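You operate a simulated robot arm through the tools that you are given. There is no shell and no other tool. Be economical: measure what you need, move in short steps, check, and stop when the job is done.

You are at the controls of a simulated robot arm. One attempt, no reset.

## Task
Put the 15 mm grey sleeve from the worktop on top of the silver tin and the 20 mm grey sleeve on top of the square jar.

Only the result counts: the job must be done as asked and must still hold three seconds after the hand-in. Knocking over, shifting, dropping, spilling or breaking anything else fails it.

## Robot
A 6-joint arm with a two-finger parallel gripper, fixed in place. Base frame: the origin is at the foot of the arm, x ahead of it, y to its left, z up; the work surface is at about z = 0.9. Units: m, rad, N and s.
With the tool pointing down near the work surface it reaches from about 0.24 to 0.64 m from the base axis. Its first joint turns from -1.152 to 1.152 rad. Payload 2.7 kg.
Tool frame: the origin (TCP) lies between the finger pads and is the grasp point; the fingertips stand 0.023 m ahead of it; z points along the fingers, y is the line along which they close. The gripper opens to 0.094 m. The fingers are 0.038 m wide and 0.01 m thick; the gripper's body (0.054 by 0.096 m) begins 0.039 m behind the TCP.
Orientation is that of the tool frame in the base frame, as [roll, pitch, yaw] about the fixed x, y, z axes, in that order (R = Rz(yaw) Ry(pitch) Rx(roll)). With the fingers straight down and closing along the base's y, the tool's x points along the base's -x, its y along +y and its z along -z.

## Interface
- The arm moves only by the tool nudge_tool. Its argument "increments" is a list of rows, each a list of 3 entries, a list of its own where there are three numbers: the shift along the tool's x, y, z in m, then the turn about the tool's z in degrees, then the opening in per cent of the stroke, from 0 (shut) to 100 (fully open). In form: [[[x, y, z], twist, hand], ...]. A call has 1 to 10 rows; each row is the pose to reach, as a shift and turn from the pose commanded when the call began, along the tool's axes at that moment. Rows are played at 5 a second. More than 0.05 m and 0.15 rad between two rows, or a gripper value outside its range, and nothing of the call is played. A pose out of reach is approached as far as the arm can. The call stops where the force on the tool passes 40 N (or 10 N more than at its start, if that is more) or the arm is blocked; 0.2 s more then pass. Each finger travels about 0.045 m/s and halts on what it meets, pressing with about 24 N; the grip force reading is that of the motor and also rises with nothing between the fingers. The clock runs only during rows and for 0.2 s after the last one: add rows that repeat a pose to give the fingers time. The reply holds the time, the measured pose of the TCP, the force on the tool along the base axes, the opening and the grip force, in the units named above and with some noise, and new pictures: "pictures" is both (left out), scene, wrist or none.
- Cameras (640 x 400 px; columns grow to the right, rows downward): "scene" is fixed at [0.0979, -0.4641, 1.3956]; the picture's right is [0.44, -0.90, 0.00], its down [-0.57, -0.28, -0.77] and it looks along [0.70, 0.34, -0.63] (base axes); focal length 267 px, centre (320, 200). "wrist" rides on the gripper at [0.086, 0.016, -0.074] in the tool frame; the picture's right is [-0.18, 0.98, 0.00], its down [-0.58, -0.11, -0.81] and it looks along [-0.79, -0.15, 0.59] (tool axes); focal length 243 px, centre (320, 200). There is no depth. A picture from a camera that has moved, and an enlarged one, comes with that camera's place and axes in the base frame and with its lens.
- close_up(camera, box): a new picture of the part [left, top, right, bottom] of that camera's present view, enlarged. It takes no simulated time.
- close_job(): hands the job in; it is judged then, once.

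Work in short steps. Places have to be worked out from the pictures, the camera data and where the tool is seen: move nearer, look again, correct. Check each grasp and each placing, and mend what went wrong. You have 90 turns and 170 pictures in all, those below and enlarged ones among them. Open the gripper and draw the arm clear of the work before you hand the job in, unless the task says otherwise; then end with one line.

The tools are called after ">>>" by a JSON object that holds its "name" and its "arguments". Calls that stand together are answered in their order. nudge_tool: Moves the arm, as the interface text tells. Its arguments: {"type":"object","properties":{"increments":{"type":"array","items":{"type":"array"}},"pictures":{"type":"string","enum":["both","scene","wrist","none"]}},"required":["increments"]} The other tools are called the same way: close_up (camera, box) takes an enlarged picture of a part of a camera's view; close_job () hands the job in.

At the start:

```text
time: 0.0
eef_pos: [0.3387, -0.1973, 1.2331]
orientation: [3.141, -0.001, -3.141]
contact_force: [0.1, 0.0, 0.0]
finger_gap: 0.0939
gripper_force: 0.0
```

scene: 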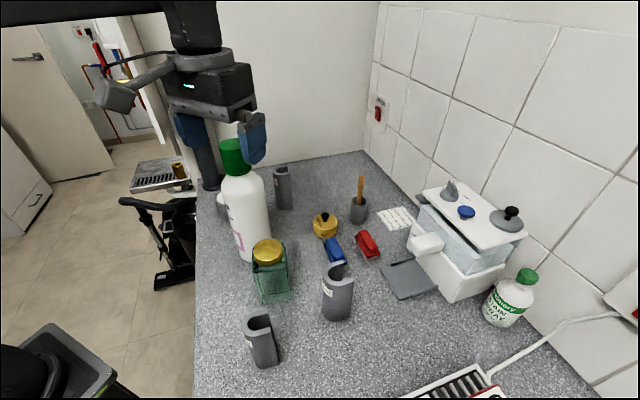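
wrist: 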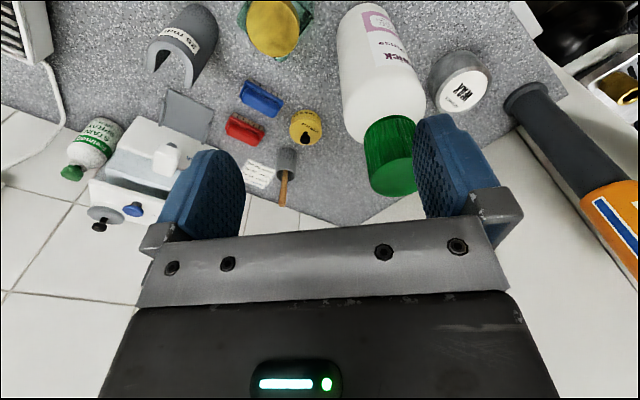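

The scene shows several grey half-open sleeves, with labels I need to read. I'll enlarge the relevant parts before moving.

>>> {"name": "close_up", "arguments": {"camera": "scene", "box": [220, 230, 380, 380]}}

>>> {"name": "close_up", "arguments": {"camera": "scene", "box": [180, 130, 340, 260]}}

>>> {"name": "close_up", "arguments": {"camera": "wrist", "box": [130, 0, 330, 120]}}

>>> {"name": "close_up", "arguments": {"camera": "wrist", "box": [400, 20, 560, 140]}}

```text
2.67 times, centred on (300, 305) of scene
camera zoom: at [0.0979, -0.4641, 1.3956], right [0.44, -0.9, 0.0], down [-0.57, -0.28, -0.77], along [0.7, 0.34, -0.63], focal length 712 px, centre (373, -80)
```

zoom: 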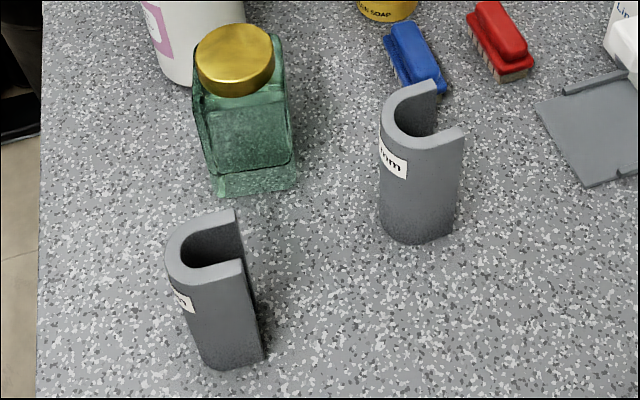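

```text
3.08 times, centred on (260, 195) of scene
camera zoom: at [0.0979, -0.4641, 1.3956], right [0.44, -0.9, 0.0], down [-0.57, -0.28, -0.77], along [0.7, 0.34, -0.63], focal length 822 px, centre (505, 215)
```

zoom: 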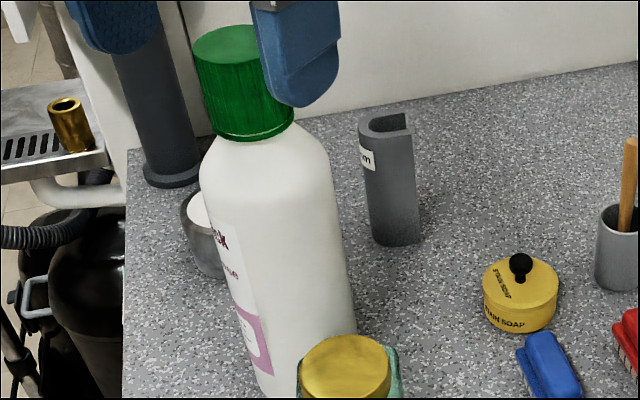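

```text
3.20 times, centred on (230, 60) of wrist
camera zoom: at [0.2517, -0.1803, 1.306], right [0.18, 0.98, 0.0], down [0.58, -0.11, 0.81], along [0.79, -0.15, -0.59], focal length 776 px, centre (608, 648)
```

zoom: 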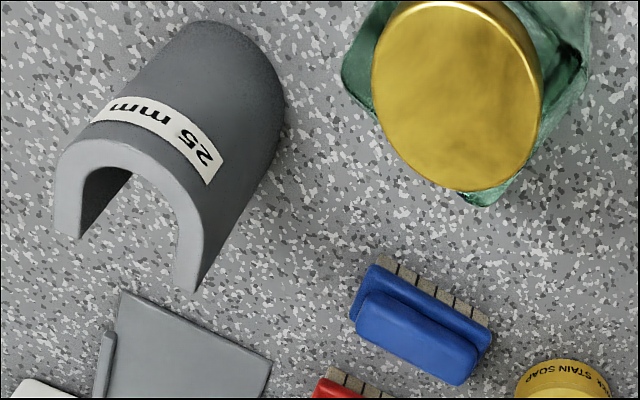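

```text
3.33 times, centred on (480, 80) of wrist
camera zoom: at [0.2517, -0.1803, 1.306], right [0.18, 0.98, 0.0], down [0.58, -0.11, 0.81], along [0.79, -0.15, -0.59], focal length 809 px, centre (-213, 600)
```

zoom: 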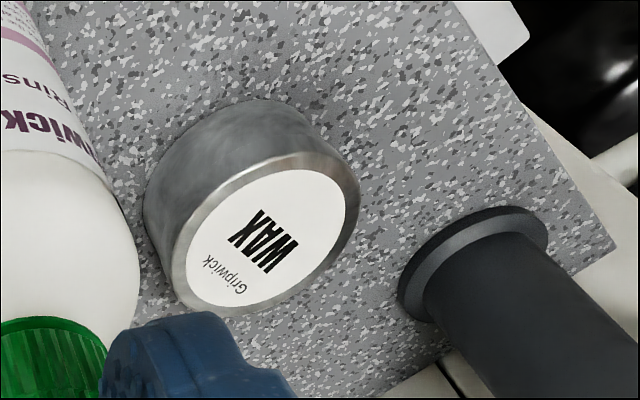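

The labels in view read "25 mm" (middle sleeve) and "..mm" on the other two, near (0.22,-0.31) and (0.58,-0.115). The WAX tin is near (0.50,0.01). I'll raise slightly and move to +y so I can see past the bottle and read the back sleeve's label.

>>> {"name": "nudge_tool", "arguments": {"increments": [[[0, 0, -0.03], 0, 100], [[0, 0.045, -0.04], 0, 100], [[0, 0.09, -0.04], 0, 100], [[0, 0.135, -0.04], 0, 100], [[0, 0.18, -0.04], 0, 100], [[0, 0.22, -0.04], 0, 100], [[0, 0.22, -0.04], 0, 100]], "pictures": "both"}}

```text
time: 1.6
eef_pos: [0.3385, 0.0229, 1.273]
orientation: [-3.141, 0.0, 3.142]
contact_force: [-0.1, -0.7, 1.0]
finger_gap: 0.094
gripper_force: 0.2
camera wrist: at [0.2515, 0.0399, 1.3458], right [0.18, 0.98, 0.0], down [0.58, -0.11, 0.81], along [0.79, -0.15, -0.59], focal length 243 px, centre (320, 200)
```

scene: 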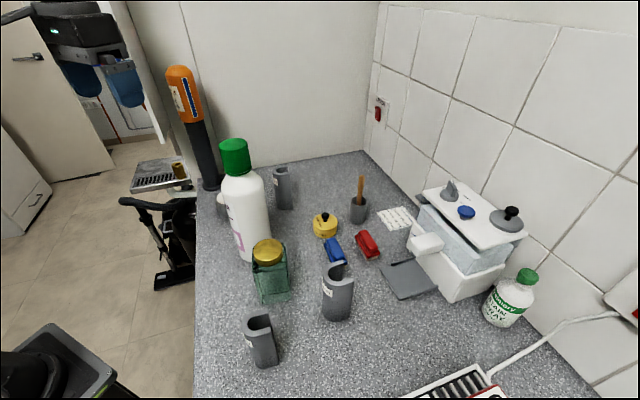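
wrist: 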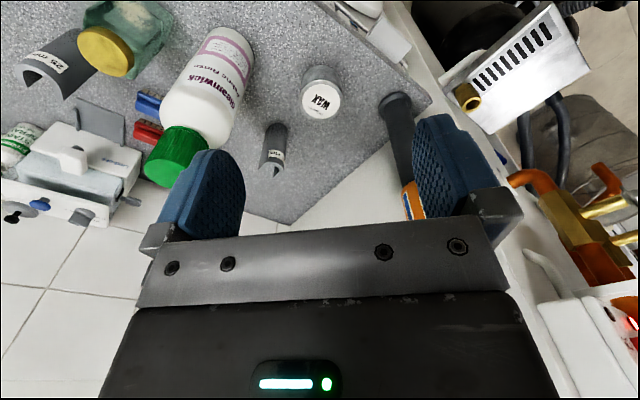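

The back sleeve is visible now, as is a tall orange-topped post to the left. I'll enlarge the sleeve and tin.

>>> {"name": "close_up", "arguments": {"camera": "wrist", "box": [240, 50, 360, 190]}}

>>> {"name": "close_up", "arguments": {"camera": "wrist", "box": [255, 115, 305, 185]}}

>>> {"name": "close_up", "arguments": {"camera": "scene", "box": [180, 140, 300, 220]}}

```text
2.86 times, centred on (300, 120) of wrist
camera zoom: at [0.2515, 0.0399, 1.3458], right [0.18, 0.98, 0.0], down [0.58, -0.11, 0.81], along [0.79, -0.15, -0.59], focal length 693 px, centre (377, 429)
```

zoom: 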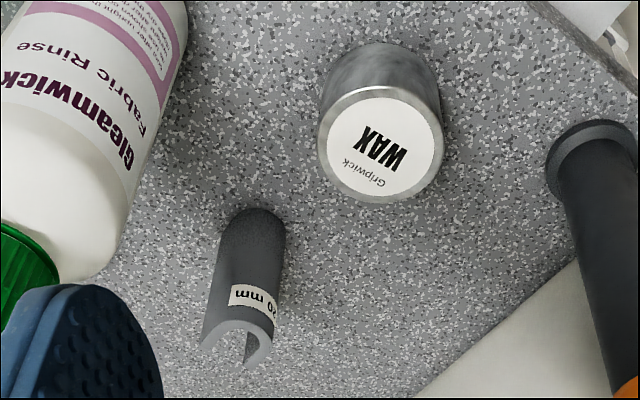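

```text
5.71 times, centred on (280, 150) of wrist
camera zoom: at [0.2515, 0.0399, 1.3458], right [0.18, 0.98, 0.0], down [0.58, -0.11, 0.81], along [0.79, -0.15, -0.59], focal length 1386 px, centre (549, 486)
```

zoom: 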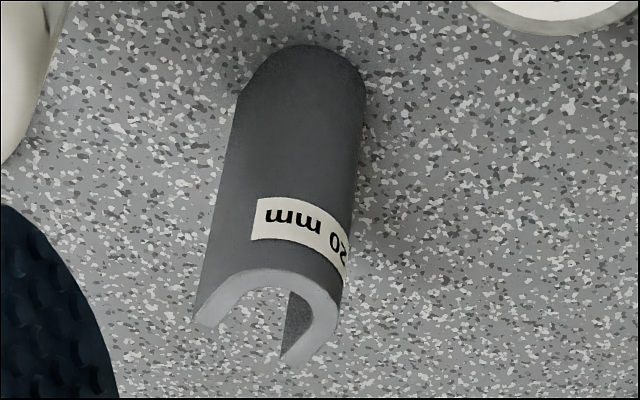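

```text
5.00 times, centred on (240, 180) of scene
camera zoom: at [0.0979, -0.464, 1.3956], right [0.44, -0.9, 0.0], down [-0.57, -0.28, -0.77], along [0.69, 0.34, -0.63], focal length 1335 px, centre (720, 300)
```

zoom: 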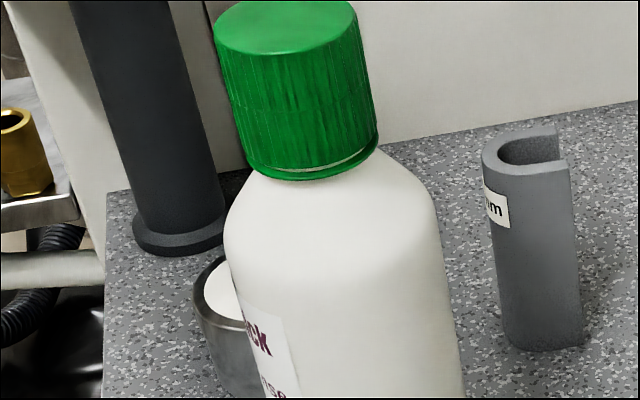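

The back sleeve reads 20 mm, so it goes on the square jar. Triangulating gives its leg tips at about (0.574,-0.142) and (0.598,-0.120), top z≈1.02, opening towards (0.68,-0.73). The tin top is at (0.488,0.002,0.955). I'll move above the sleeve with a 47° twist, so the fingers close across its legs.

>>> {"name": "nudge_tool", "arguments": {"increments": [[[-0.039, -0.023, 0], 7.8, 100], [[-0.078, -0.047, 0], 15.6, 100], [[-0.117, -0.07, 0], 23.5, 100], [[-0.157, -0.094, 0], 31.3, 100], [[-0.196, -0.117, 0], 39.2, 100], [[-0.2355, -0.141, 0], 47, 100], [[-0.2355, -0.141, 0.04], 47, 100], [[-0.2355, -0.141, 0.08], 47, 100], [[-0.2355, -0.141, 0.08], 47, 100]], "pictures": "both"}}

```text
time: 3.6
eef_pos: [0.5552, -0.1163, 1.1843]
orientation: [3.141, 0.001, 2.321]
contact_force: [0.2, 1.1, -0.1]
finger_gap: 0.0938
gripper_force: 0.1
out of reach, approached as far as the arm can: row 5, 6, 7, 8, 9
camera wrist: at [0.5077, -0.0419, 1.258], right [0.84, 0.54, 0.0], down [0.32, -0.5, 0.81], along [0.43, -0.68, -0.59], focal length 243 px, centre (320, 200)
```

scene: 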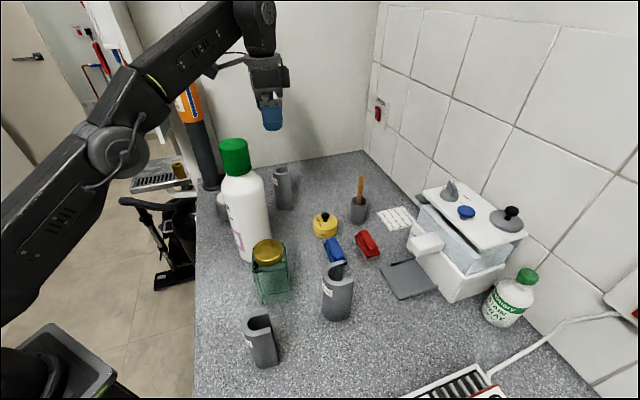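
wrist: 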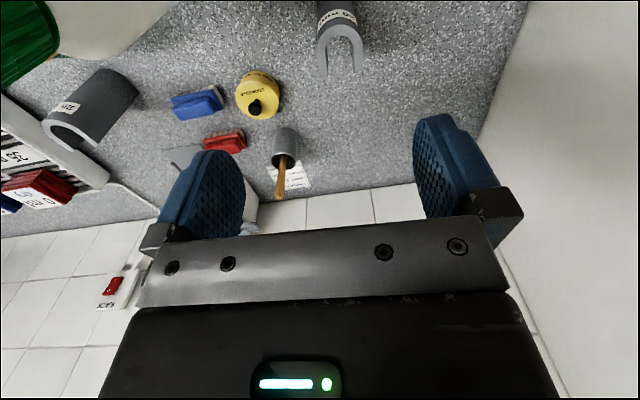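

Reach limited the last move at this height, and it reports (0.555,-0.116,1.184). I'll lower in steps to about z=1.10 and watch the gap between forearm and bottle cap.

>>> {"name": "nudge_tool", "arguments": {"increments": [[[0, 0, 0.03], 0, 100], [[0, 0, 0.06], 0, 100], [[0, 0, 0.08], 0, 100], [[0, 0, 0.08], 0, 100]], "pictures": "both"}}

```text
time: 4.6
eef_pos: [0.5528, -0.1143, 1.105]
orientation: [-3.141, 0.001, 2.32]
contact_force: [0.5, -0.3, 0.3]
finger_gap: 0.0941
gripper_force: 0.1
camera wrist: at [0.506, -0.04, 1.178], right [0.84, 0.54, 0.0], down [0.32, -0.5, 0.81], along [0.43, -0.68, -0.59], focal length 243 px, centre (320, 200)
```

scene: 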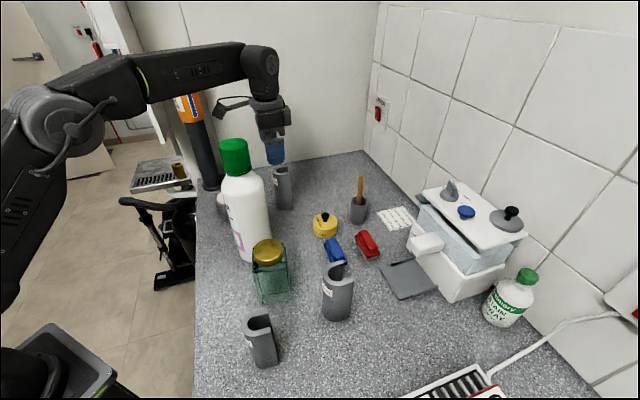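
wrist: 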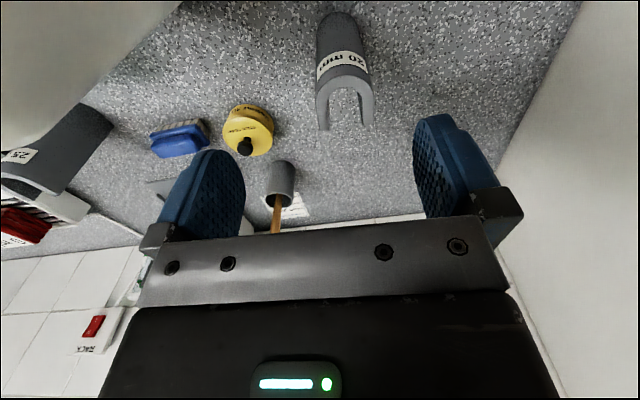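

The forearm's underside is still above the cap, with a lateral gap. I'll enlarge the wrist view to refine the sleeve's position and angle.

>>> {"name": "close_up", "arguments": {"camera": "wrist", "box": [280, 0, 410, 140]}}

```text
2.86 times, centred on (345, 70) of wrist
camera zoom: at [0.506, -0.04, 1.178], right [0.84, 0.54, 0.0], down [0.32, -0.5, 0.81], along [0.43, -0.68, -0.59], focal length 693 px, centre (249, 571)
```

zoom: 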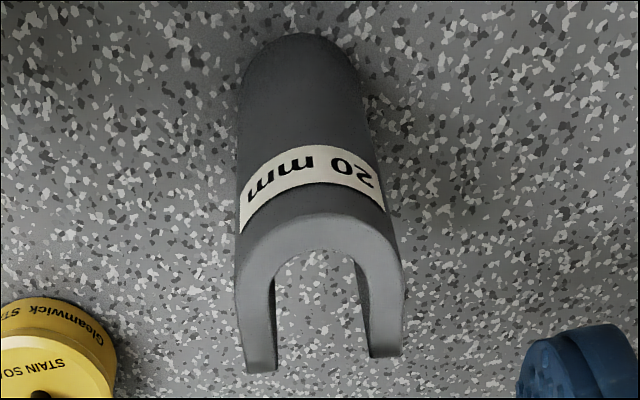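

The refined sleeve is 43 mm wide, with its grip centre at (0.574,-0.117) and legs at about 42°. I'll shift laterally and lower halfway.

>>> {"name": "nudge_tool", "arguments": {"increments": [[[-0.0162, 0.0139, 0], 1, 100], [[-0.0162, 0.0139, 0.03], 1, 100], [[-0.0162, 0.0139, 0.05], 1, 100], [[-0.0162, 0.0139, 0.05], 1, 100]], "pictures": "both"}}

```text
time: 5.6
eef_pos: [0.5743, -0.1168, 1.0547]
orientation: [-3.141, -0.001, 2.304]
contact_force: [-0.8, 0.3, 0.9]
finger_gap: 0.0939
gripper_force: 0.0
camera wrist: at [0.5271, -0.0414, 1.1288], right [0.85, 0.52, 0.0], down [0.31, -0.5, 0.81], along [0.42, -0.69, -0.59], focal length 243 px, centre (320, 200)
```

scene: 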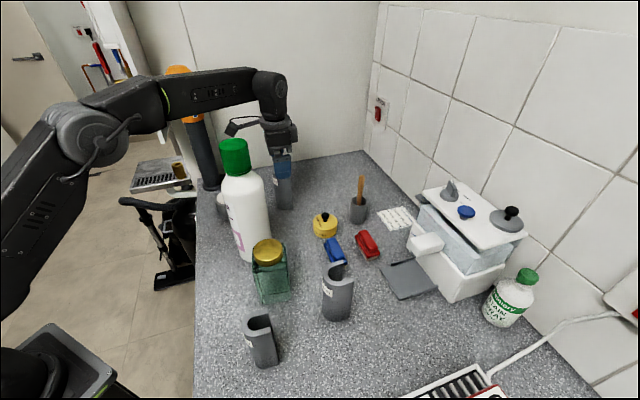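
wrist: 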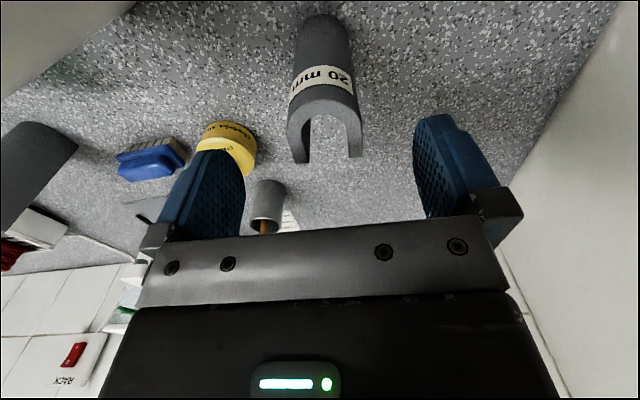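

The sleeve lies centred between the fingers and the forearm clears the cap. I'll lower 0.05 to z≈1.005 with the fingers open.

>>> {"name": "nudge_tool", "arguments": {"increments": [[[0, 0, 0.02], 0, 100], [[0, 0, 0.035], 0, 100], [[0, 0, 0.05], 0, 100], [[0, 0, 0.05], 0, 100]], "pictures": "both"}}

```text
time: 6.6
eef_pos: [0.5736, -0.1176, 1.0045]
orientation: [-3.14, 0.0, 2.303]
contact_force: [0.0, 0.7, 0.0]
finger_gap: 0.0939
gripper_force: 0.0
camera wrist: at [0.5283, -0.0421, 1.0791], right [0.85, 0.52, 0.0], down [0.31, -0.5, 0.81], along [0.42, -0.69, -0.59], focal length 243 px, centre (320, 200)
```

scene: 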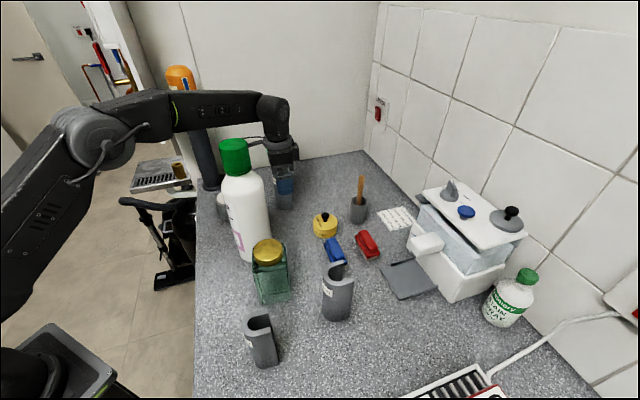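
wrist: 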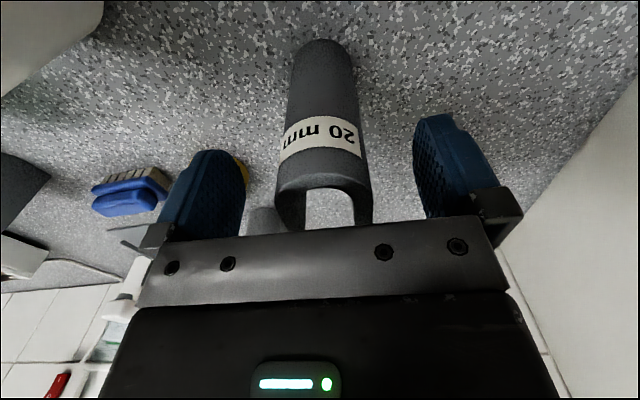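

The sleeve stands between the fingers. I'll close the gripper and give it time.

>>> {"name": "nudge_tool", "arguments": {"increments": [[[0, 0, 0], 0, 0], [[0, 0, 0], 0, 0], [[0, 0, 0], 0, 0], [[0, 0, 0], 0, 0], [[0, 0, 0], 0, 0], [[0, 0, 0], 0, 0]], "pictures": "wrist"}}

```text
time: 8.0
eef_pos: [0.5738, -0.1161, 1.0064]
orientation: [3.141, -0.001, 2.304]
contact_force: [0.1, -0.6, 0.4]
finger_gap: 0.0436
gripper_force: 24.0
camera wrist: at [0.5283, -0.0422, 1.0794], right [0.85, 0.52, 0.0], down [0.31, -0.5, 0.81], along [0.42, -0.69, -0.59], focal length 243 px, centre (320, 200)
```

wrist: 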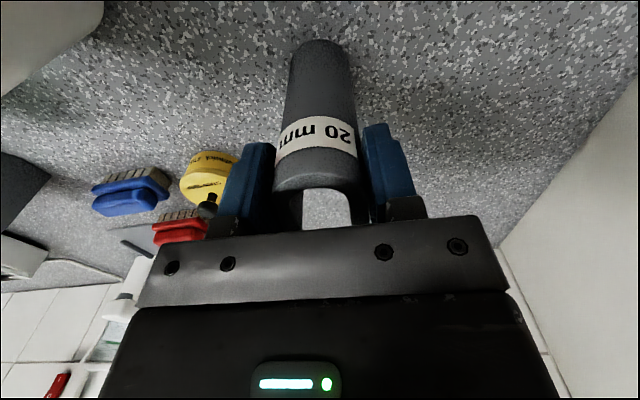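

Gripped at 43.6 mm with 24 N. I'll lift straight up 0.12 and check that the sleeve comes along.

>>> {"name": "nudge_tool", "arguments": {"increments": [[[0, 0, -0.02], 0, 0], [[0, 0, -0.05], 0, 0], [[0, 0, -0.08], 0, 0], [[0, 0, -0.12], 0, 0], [[0, 0, -0.12], 0, 0]], "pictures": "both"}}

```text
time: 9.2
eef_pos: [0.5744, -0.1155, 1.1241]
orientation: [-3.14, -0.001, 2.303]
contact_force: [-0.8, 0.3, 0.0]
finger_gap: 0.0437
gripper_force: 23.9
camera wrist: at [0.5286, -0.0411, 1.1983], right [0.85, 0.52, 0.0], down [0.31, -0.5, 0.81], along [0.42, -0.69, -0.59], focal length 243 px, centre (320, 200)
```

scene: 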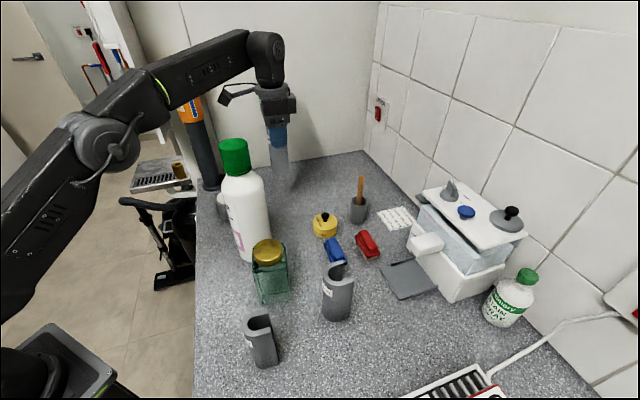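
wrist: 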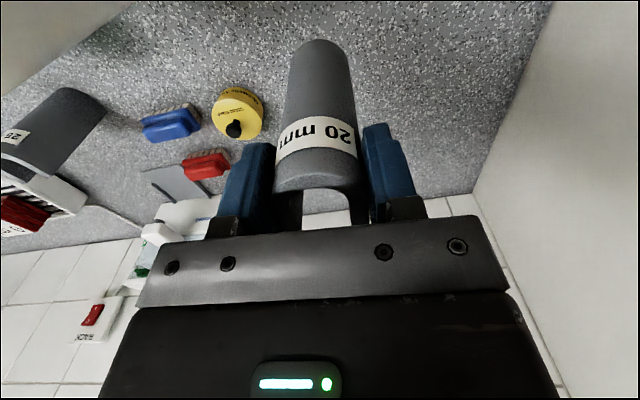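

The sleeve is held well. I'll carry it at z≈1.2 around the far, right-hand side of the bottle while twisting so the camera will face away from the bottle at the jar.

>>> {"name": "nudge_tool", "arguments": {"increments": [[[-0.014, -0.0308, -0.02], -8, 0], [[-0.028, -0.0616, -0.04], -16, 0], [[-0.042, -0.0924, -0.06], -24, 0], [[-0.056, -0.1231, -0.08], -32, 0], [[-0.0478, -0.1695, -0.08], -40, 0], [[-0.036, -0.2127, -0.08], -48, 0], [[-0.036, -0.2127, -0.08], -48, 0]], "pictures": "both"}}

```text
time: 10.8
eef_pos: [0.4395, -0.2867, 1.2069]
orientation: [3.141, 0.0, -3.139]
contact_force: [-0.4, 0.7, -0.2]
finger_gap: 0.0438
gripper_force: 23.8
out of reach, approached as far as the arm can: row 3, 4
camera wrist: at [0.3532, -0.2706, 1.2819], right [0.18, 0.98, 0.0], down [0.58, -0.11, 0.81], along [0.79, -0.15, -0.59], focal length 243 px, centre (320, 200)
```

scene: 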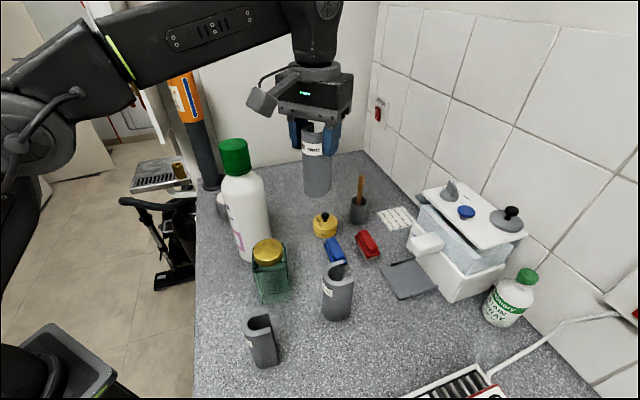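
wrist: 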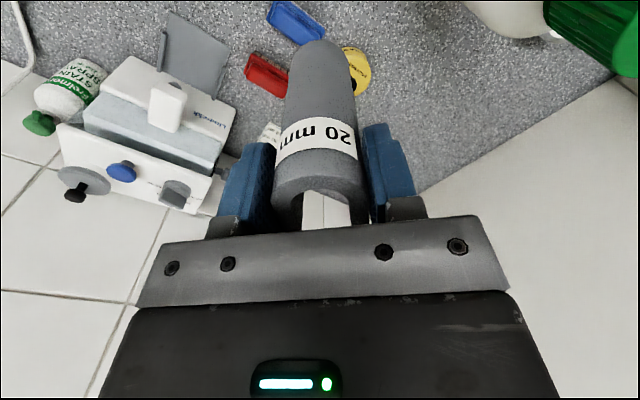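

The sleeve is still firm. I judge the jar lid's centre at (0.336,-0.245), top z≈1.022. I'll move above it at this height and twist a further 35°.

>>> {"name": "nudge_tool", "arguments": {"increments": [[[0.03, 0.005, 0], -7, 0], [[0.06, 0.012, 0], -14, 0], [[0.08, 0.022, 0], -21, 0], [[0.094, 0.034, 0], -28, 0], [[0.1005, 0.043, 0], -35, 0], [[0.1005, 0.043, 0], -35, 0]], "pictures": "both"}}

```text
time: 12.2
eef_pos: [0.3397, -0.2432, 1.2061]
orientation: [3.141, 0.001, -2.529]
contact_force: [-1.7, -0.2, 0.0]
finger_gap: 0.0436
gripper_force: 23.7
camera wrist: at [0.2593, -0.28, 1.2796], right [-0.41, 0.91, 0.0], down [0.54, 0.25, 0.81], along [0.73, 0.33, -0.59], focal length 243 px, centre (320, 200)
```

scene: 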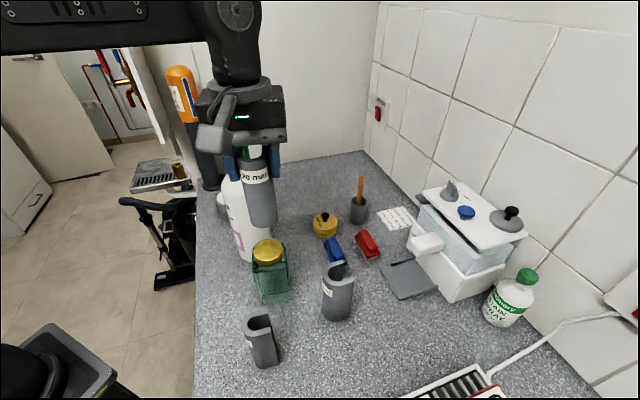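
wrist: 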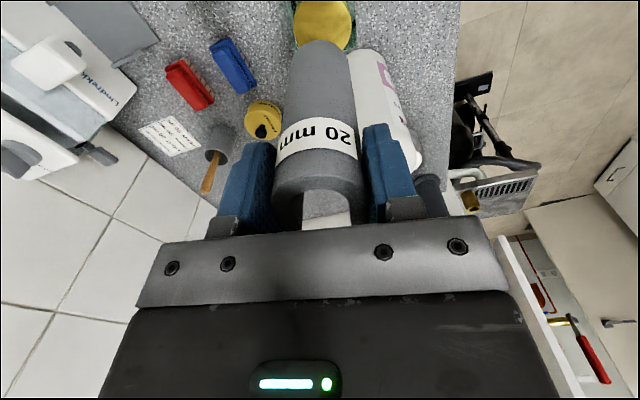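

The lid is directly below the sleeve in both views. I'll lower to leave about 2 cm of gap and compare them.

>>> {"name": "nudge_tool", "arguments": {"increments": [[[0, 0, 0.03], 0, 0], [[0, 0, 0.055], 0, 0], [[0, 0, 0.055], 0, 0]], "pictures": "both"}}

>>> {"name": "close_up", "arguments": {"camera": "scene", "box": [200, 170, 320, 310]}}

>>> {"name": "close_up", "arguments": {"camera": "wrist", "box": [260, 0, 390, 100]}}

```text
time: 13.0
eef_pos: [0.34, -0.2441, 1.1509]
orientation: [-3.142, -0.001, -2.53]
contact_force: [-0.1, 0.6, -0.7]
finger_gap: 0.0439
gripper_force: 23.8
camera wrist: at [0.2599, -0.2795, 1.2246], right [-0.41, 0.91, 0.0], down [0.54, 0.24, 0.81], along [0.73, 0.33, -0.59], focal length 243 px, centre (320, 200)
```

scene: 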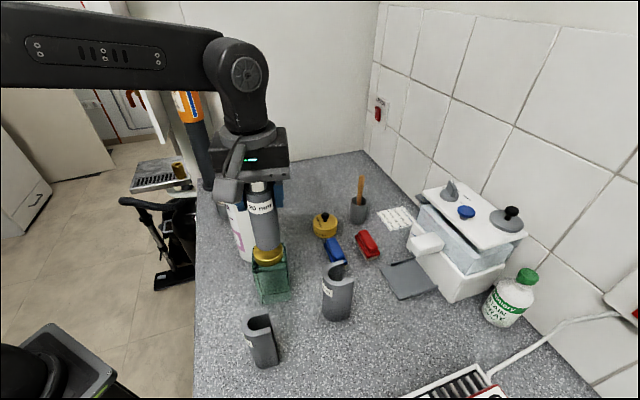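
wrist: 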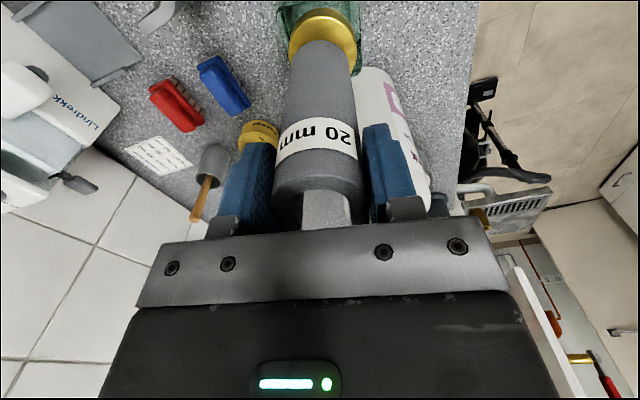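

```text
2.86 times, centred on (260, 240) of scene
camera zoom: at [0.0979, -0.4641, 1.3956], right [0.44, -0.9, 0.0], down [-0.57, -0.28, -0.77], along [0.7, 0.34, -0.63], focal length 763 px, centre (491, 86)
```

zoom: 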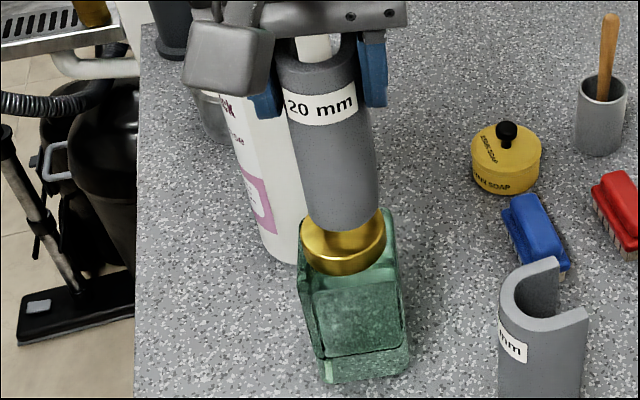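

```text
4.00 times, centred on (325, 50) of wrist
camera zoom: at [0.2599, -0.2795, 1.2246], right [-0.41, 0.91, 0.0], down [0.54, 0.24, 0.81], along [0.73, 0.33, -0.59], focal length 970 px, centre (300, 800)
```

zoom: 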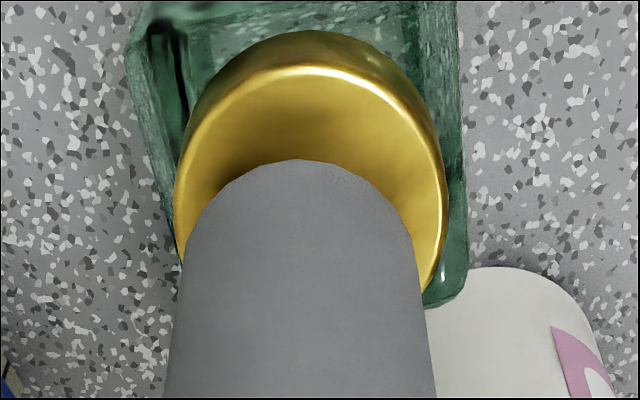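

The sleeve is centred on the lid to within about 1.5 mm. I'll shift 1.3 mm along tool y and lower 19 mm, leaving a few mm.

>>> {"name": "nudge_tool", "arguments": {"increments": [[[0, 0.0013, 0.01], 0, 0], [[0, 0.0013, 0.019], 0, 0], [[0, 0.0013, 0.019], 0, 0]], "pictures": "none"}}

>>> {"name": "close_up", "arguments": {"camera": "scene", "box": [230, 210, 310, 270]}}

>>> {"name": "close_up", "arguments": {"camera": "wrist", "box": [260, 0, 390, 100]}}

```text
time: 13.8
eef_pos: [0.3398, -0.2418, 1.1345]
orientation: [-3.139, 0.002, -2.531]
contact_force: [-1.7, 1.2, 21.0]
finger_gap: 0.0438
gripper_force: 23.7
```

```text
6.67 times, centred on (270, 240) of scene
camera zoom: at [0.0976, -0.4639, 1.3957], right [0.44, -0.9, 0.0], down [-0.57, -0.28, -0.77], along [0.7, 0.34, -0.63], focal length 1780 px, centre (653, -67)
```

zoom: 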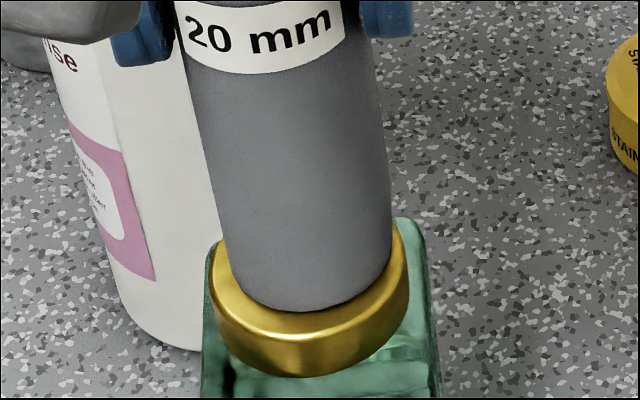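

```text
4.00 times, centred on (325, 50) of wrist
camera zoom: at [0.2589, -0.2783, 1.208], right [-0.41, 0.91, 0.0], down [0.54, 0.25, 0.81], along [0.74, 0.33, -0.59], focal length 970 px, centre (300, 800)
```

zoom: 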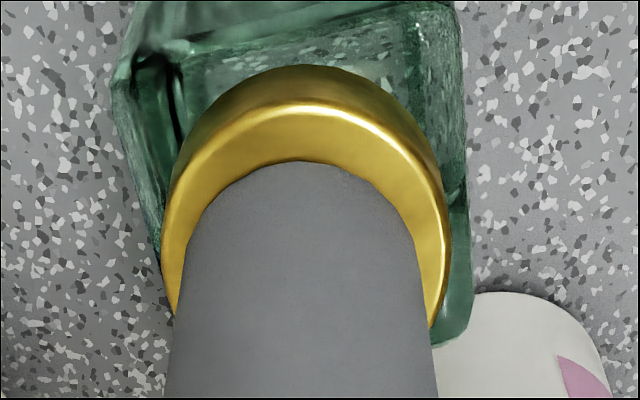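

It has made contact at 21 N (TCP 1.1345) and is well centred. I'll raise by 2.5 mm to unload before opening.

>>> {"name": "nudge_tool", "arguments": {"increments": [[[0, 0, -0.0025], 0, 0], [[0, 0, -0.0025], 0, 0]], "pictures": "none"}}

```text
time: 14.4
eef_pos: [0.34, -0.242, 1.1347]
orientation: [3.141, -0.001, -2.53]
contact_force: [0.9, 0.4, 3.2]
finger_gap: 0.0438
gripper_force: 24.3
```

Only 3 N remains, so the sleeve rests on the lid. I'll open the fingers partly and check.

>>> {"name": "nudge_tool", "arguments": {"increments": [[[0, 0, 0], 0, 52], [[0, 0, 0], 0, 60], [[0, 0, 0], 0, 75], [[0, 0, 0], 0, 75]], "pictures": "both"}}

```text
time: 15.4
eef_pos: [0.34, -0.2422, 1.1356]
orientation: [-3.141, 0.002, -2.53]
contact_force: [0.1, 1.1, 0.0]
finger_gap: 0.0708
gripper_force: 0.0
camera wrist: at [0.2592, -0.2788, 1.2091], right [-0.41, 0.91, 0.0], down [0.54, 0.24, 0.81], along [0.73, 0.33, -0.59], focal length 243 px, centre (320, 200)
```

scene: 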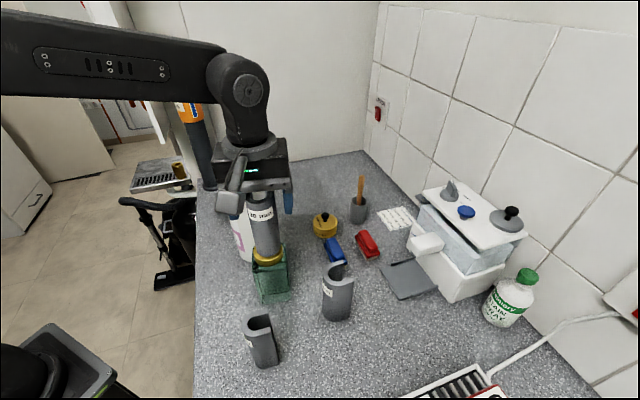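
wrist: 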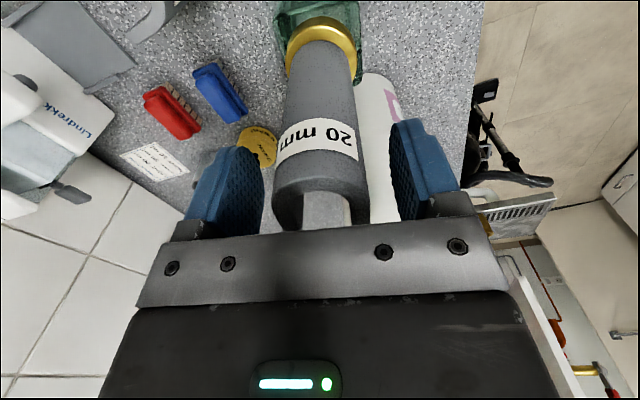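

The sleeve stands on the lid on its own. I'll lift the open gripper straight up 0.13.

>>> {"name": "nudge_tool", "arguments": {"increments": [[[0, 0, -0.02], 0, 75], [[0, 0, -0.05], 0, 75], [[0, 0, -0.09], 0, 75], [[0, 0, -0.13], 0, 75], [[0, 0, -0.13], 0, 75]], "pictures": "both"}}

```text
time: 16.6
eef_pos: [0.3385, -0.2427, 1.2659]
orientation: [-3.141, -0.001, -2.529]
contact_force: [0.3, 0.0, -0.4]
finger_gap: 0.0706
gripper_force: 0.0
camera wrist: at [0.2571, -0.2798, 1.3392], right [-0.41, 0.91, 0.0], down [0.54, 0.24, 0.81], along [0.73, 0.33, -0.59], focal length 243 px, centre (320, 200)
```

scene: 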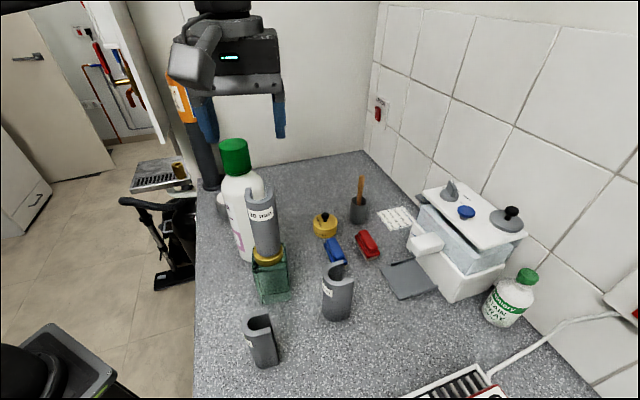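
wrist: 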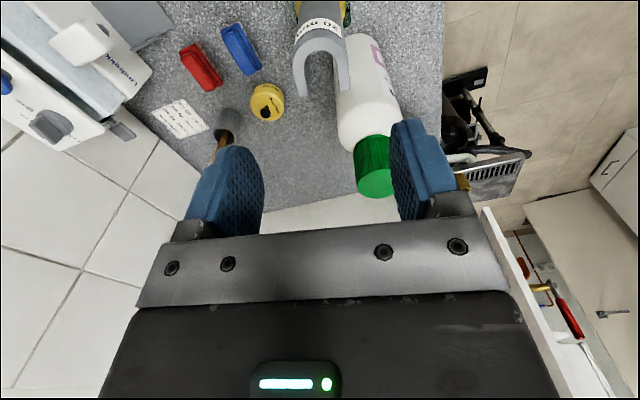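

The 20 mm sleeve now stands on the jar. The remaining sleeve is at about (0.223,-0.300) with the same orientation. I'll move above it, twisting +82° to θ≈132°, to read its label and measure it.

>>> {"name": "nudge_tool", "arguments": {"increments": [[[0.013, 0.002, 0], 8.2, 75], [[0.026, 0.004, 0], 16.4, 75], [[0.039, 0.006, 0], 24.6, 75], [[0.052, 0.008, 0], 32.8, 75], [[0.065, 0.01, 0], 41, 75], [[0.078, 0.012, 0], 49.2, 85], [[0.091, 0.014, 0], 57.4, 90], [[0.104, 0.016, 0], 65.6, 95], [[0.116, 0.018, 0], 73.8, 100], [[0.1274, 0.0195, 0], 82, 100]], "pictures": "both"}}

```text
time: 18.8
eef_pos: [0.2226, -0.3011, 1.2651]
orientation: [3.141, -0.001, 2.319]
contact_force: [-0.1, -0.9, -0.4]
finger_gap: 0.0941
gripper_force: 0.1
camera wrist: at [0.1753, -0.2263, 1.3385], right [0.85, 0.53, 0.0], down [0.32, -0.5, 0.81], along [0.43, -0.68, -0.59], focal length 243 px, centre (320, 200)
```

scene: 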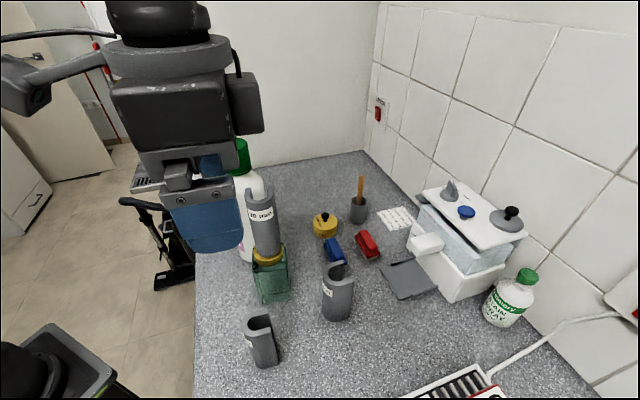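
wrist: 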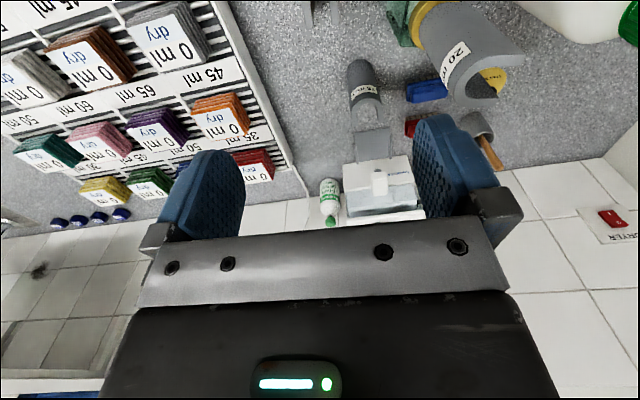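

The target sleeve is just above the picture's top edge. I'll lower 0.09 to bring it into view.

>>> {"name": "nudge_tool", "arguments": {"increments": [[[0, 0, 0.045], 0, 100], [[0, 0, 0.09], 0, 100], [[0, 0, 0.13], 0, 100], [[0, 0, 0.15], 0, 100], [[0, 0, 0.15], 0, 100]], "pictures": "both"}}

>>> {"name": "close_up", "arguments": {"camera": "wrist", "box": [260, 0, 400, 130]}}

```text
time: 20.0
eef_pos: [0.2236, -0.3004, 1.1136]
orientation: [-3.141, 0.0, 2.321]
contact_force: [-0.1, 0.6, -1.0]
finger_gap: 0.0939
gripper_force: 0.0
camera wrist: at [0.1759, -0.2268, 1.1874], right [0.84, 0.54, 0.0], down [0.32, -0.5, 0.81], along [0.43, -0.68, -0.59], focal length 243 px, centre (320, 200)
```

scene: 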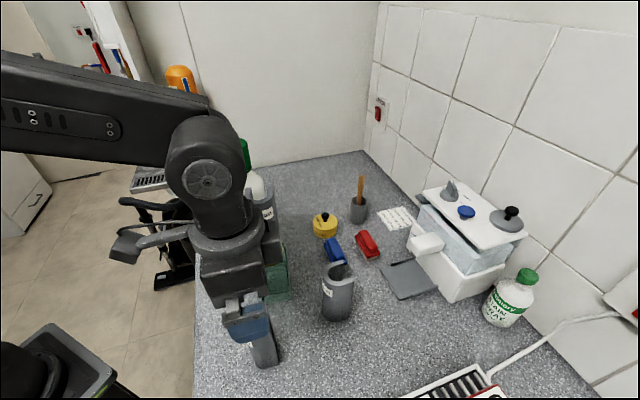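
wrist: 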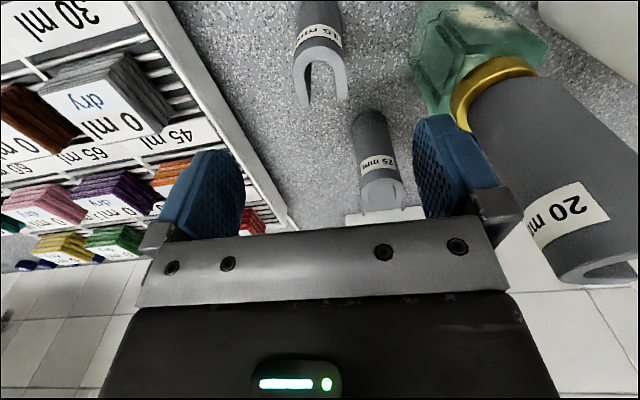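

```text
3.08 times, centred on (330, 65) of wrist
camera zoom: at [0.1759, -0.2268, 1.1874], right [0.84, 0.54, 0.0], down [0.32, -0.5, 0.81], along [0.43, -0.68, -0.59], focal length 746 px, centre (289, 615)
```

zoom: 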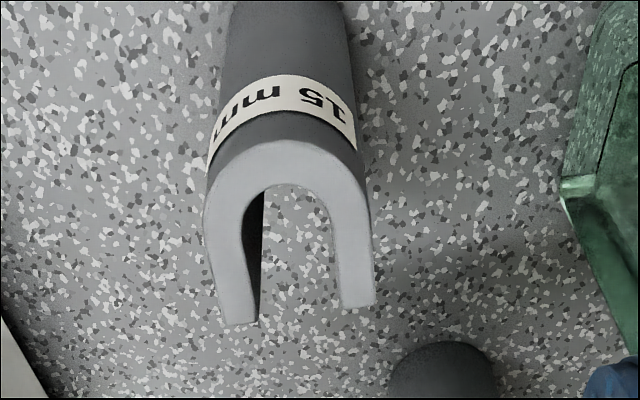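

The label confirms 15 mm, with a width of about 37 mm and the grip centre at (0.2215,-0.300). I'll make a small correction and lower to z≈1.006 in steps.

>>> {"name": "nudge_tool", "arguments": {"increments": [[[0.0015, -0.0014, 0.01], 1, 100], [[0.0015, -0.0014, 0.04], 1, 100], [[0.0015, -0.0014, 0.06], 1, 100], [[0.0015, -0.0014, 0.085], 1, 100], [[0.0015, -0.0014, 0.108], 1, 100], [[0.0015, -0.0014, 0.108], 1, 100]], "pictures": "both"}}

```text
time: 21.4
eef_pos: [0.2204, -0.2998, 1.0053]
orientation: [-3.142, 0.0, 2.303]
contact_force: [0.5, 0.1, 0.1]
finger_gap: 0.094
gripper_force: 0.1
camera wrist: at [0.1753, -0.226, 1.0801], right [0.85, 0.52, 0.0], down [0.31, -0.5, 0.81], along [0.42, -0.69, -0.59], focal length 243 px, centre (320, 200)
```

scene: 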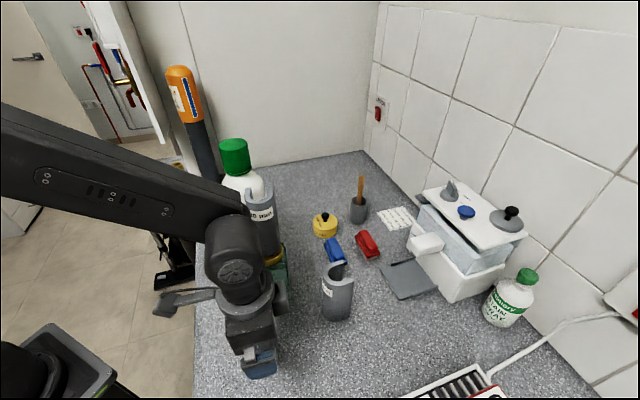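
wrist: 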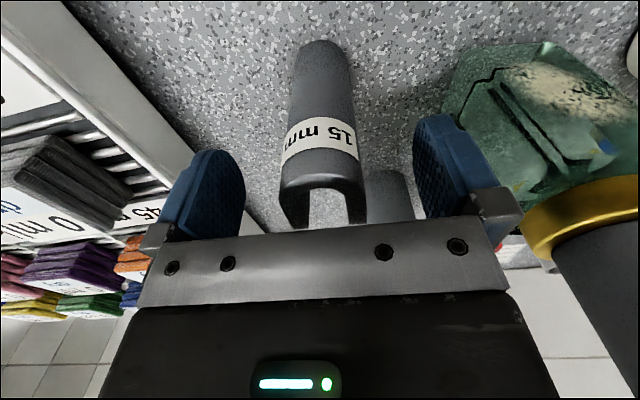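

The 15 mm sleeve stands between the fingers. Closing now.

>>> {"name": "nudge_tool", "arguments": {"increments": [[[0, 0, 0], 0, 0], [[0, 0, 0], 0, 0], [[0, 0, 0], 0, 0], [[0, 0, 0], 0, 0], [[0, 0, 0], 0, 0], [[0, 0, 0], 0, 0]], "pictures": "wrist"}}

```text
time: 22.8
eef_pos: [0.2218, -0.3021, 1.0069]
orientation: [-3.142, 0.0, 2.303]
contact_force: [-0.1, -0.4, 0.0]
finger_gap: 0.0387
gripper_force: 23.9
camera wrist: at [0.1753, -0.226, 1.0804], right [0.85, 0.52, 0.0], down [0.31, -0.5, 0.81], along [0.42, -0.69, -0.59], focal length 243 px, centre (320, 200)
```

wrist: 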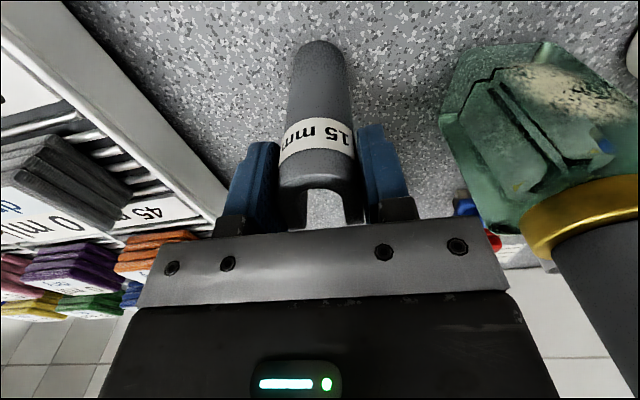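

Gripped at 38.7 mm. I'll lift straight up 0.28, so the sleeve's bottom clears the stacked sleeve (1.15).

>>> {"name": "nudge_tool", "arguments": {"increments": [[[0, 0, -0.02], 0, 0], [[0, 0, -0.06], 0, 0], [[0, 0, -0.1], 0, 0], [[0, 0, -0.145], 0, 0], [[0, 0, -0.19], 0, 0], [[0, 0, -0.235], 0, 0], [[0, 0, -0.28], 0, 0], [[0, 0, -0.28], 0, 0]], "pictures": "both"}}

```text
time: 24.6
eef_pos: [0.2188, -0.2988, 1.288]
orientation: [3.141, 0.0, 2.303]
contact_force: [-0.3, 0.6, 0.0]
finger_gap: 0.0389
gripper_force: 23.9
camera wrist: at [0.1745, -0.2245, 1.3614], right [0.85, 0.52, 0.0], down [0.31, -0.5, 0.81], along [0.42, -0.69, -0.59], focal length 243 px, centre (320, 200)
```

scene: 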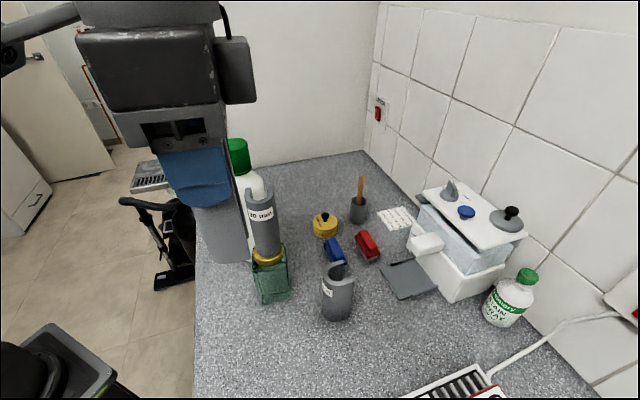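
wrist: 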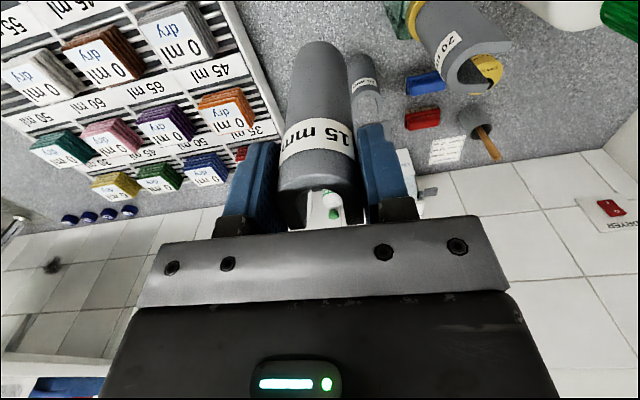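

Held firmly. I'll swing along the inner side (r≈0.3) to about (0.335,0), twisting back to θ=180, well away from the jar stack and bottle.

>>> {"name": "nudge_tool", "arguments": {"increments": [[[0.0246, 0.0407, 0], -7, 0], [[0.0513, 0.0782, 0], -14, 0], [[0.0747, 0.1194, 0], -21, 0], [[0.0981, 0.1608, 0], -28, 0], [[0.1215, 0.202, 0], -35, 0], [[0.1379, 0.2436, 0], -42, 0], [[0.1472, 0.2856, 0], -48, 0], [[0.1472, 0.2856, 0], -48, 0]], "pictures": "both"}}

```text
time: 26.4
eef_pos: [0.3339, -0.0009, 1.2861]
orientation: [3.141, -0.001, -3.14]
contact_force: [0.2, 0.8, -0.4]
finger_gap: 0.0388
gripper_force: 23.8
camera wrist: at [0.2476, 0.0153, 1.3602], right [0.18, 0.98, 0.0], down [0.58, -0.11, 0.81], along [0.79, -0.15, -0.59], focal length 243 px, centre (320, 200)
```

scene: 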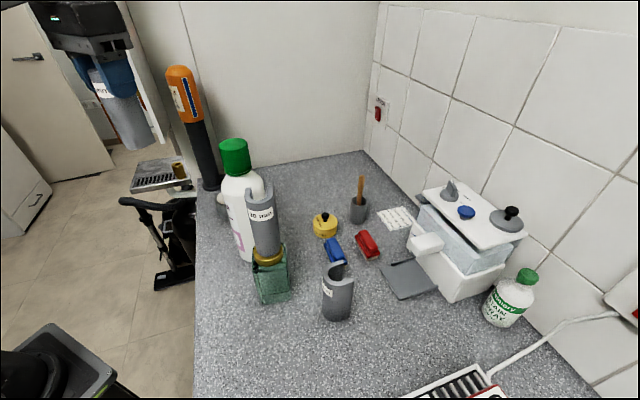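
wrist: 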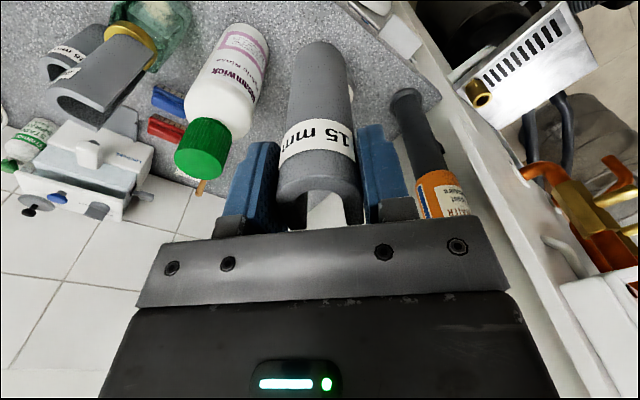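

Next I'll move out over the tin at about (0.49,0.002) while descending to z≈1.13, between bottle and post.

>>> {"name": "nudge_tool", "arguments": {"increments": [[[-0.035, 0.001, 0.02], 0, 0], [[-0.07, 0.002, 0.05], 0, 0], [[-0.105, 0.003, 0.08], 0, 0], [[-0.14, 0.003, 0.11], 0, 0], [[-0.156, 0.003, 0.15], 0, 0], [[-0.156, 0.003, 0.156], 0, 0], [[-0.156, 0.003, 0.156], 0, 0]], "pictures": "both"}}

>>> {"name": "close_up", "arguments": {"camera": "wrist", "box": [250, 0, 400, 120]}}

```text
time: 28.0
eef_pos: [0.4895, 0.0033, 1.1304]
orientation: [3.14, 0.002, 3.141]
contact_force: [-0.3, -0.3, -0.5]
finger_gap: 0.0387
gripper_force: 24.1
camera wrist: at [0.4032, 0.0201, 1.2039], right [0.18, 0.98, 0.0], down [0.58, -0.11, 0.81], along [0.79, -0.15, -0.59], focal length 243 px, centre (320, 200)
```

scene: 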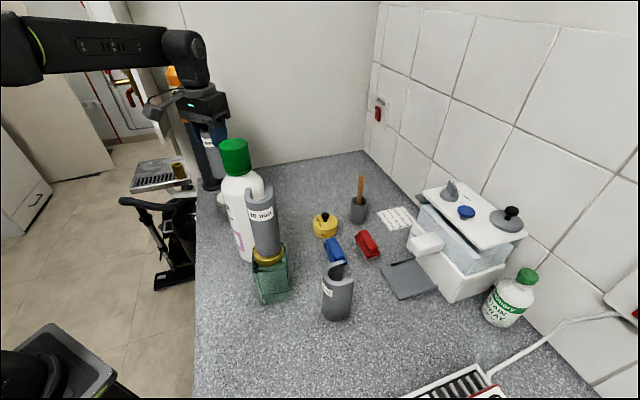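
wrist: 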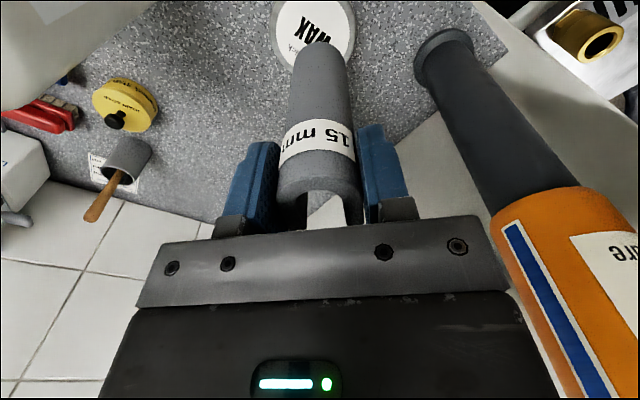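

```text
3.33 times, centred on (325, 60) of wrist
camera zoom: at [0.4032, 0.0201, 1.2039], right [0.18, 0.98, 0.0], down [0.58, -0.11, 0.81], along [0.79, -0.15, -0.59], focal length 809 px, centre (303, 667)
```

zoom: 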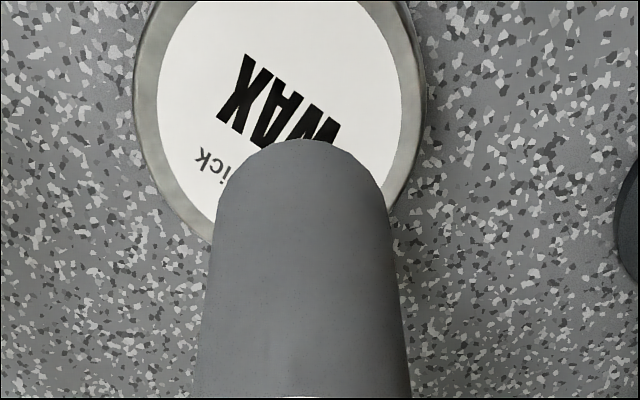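

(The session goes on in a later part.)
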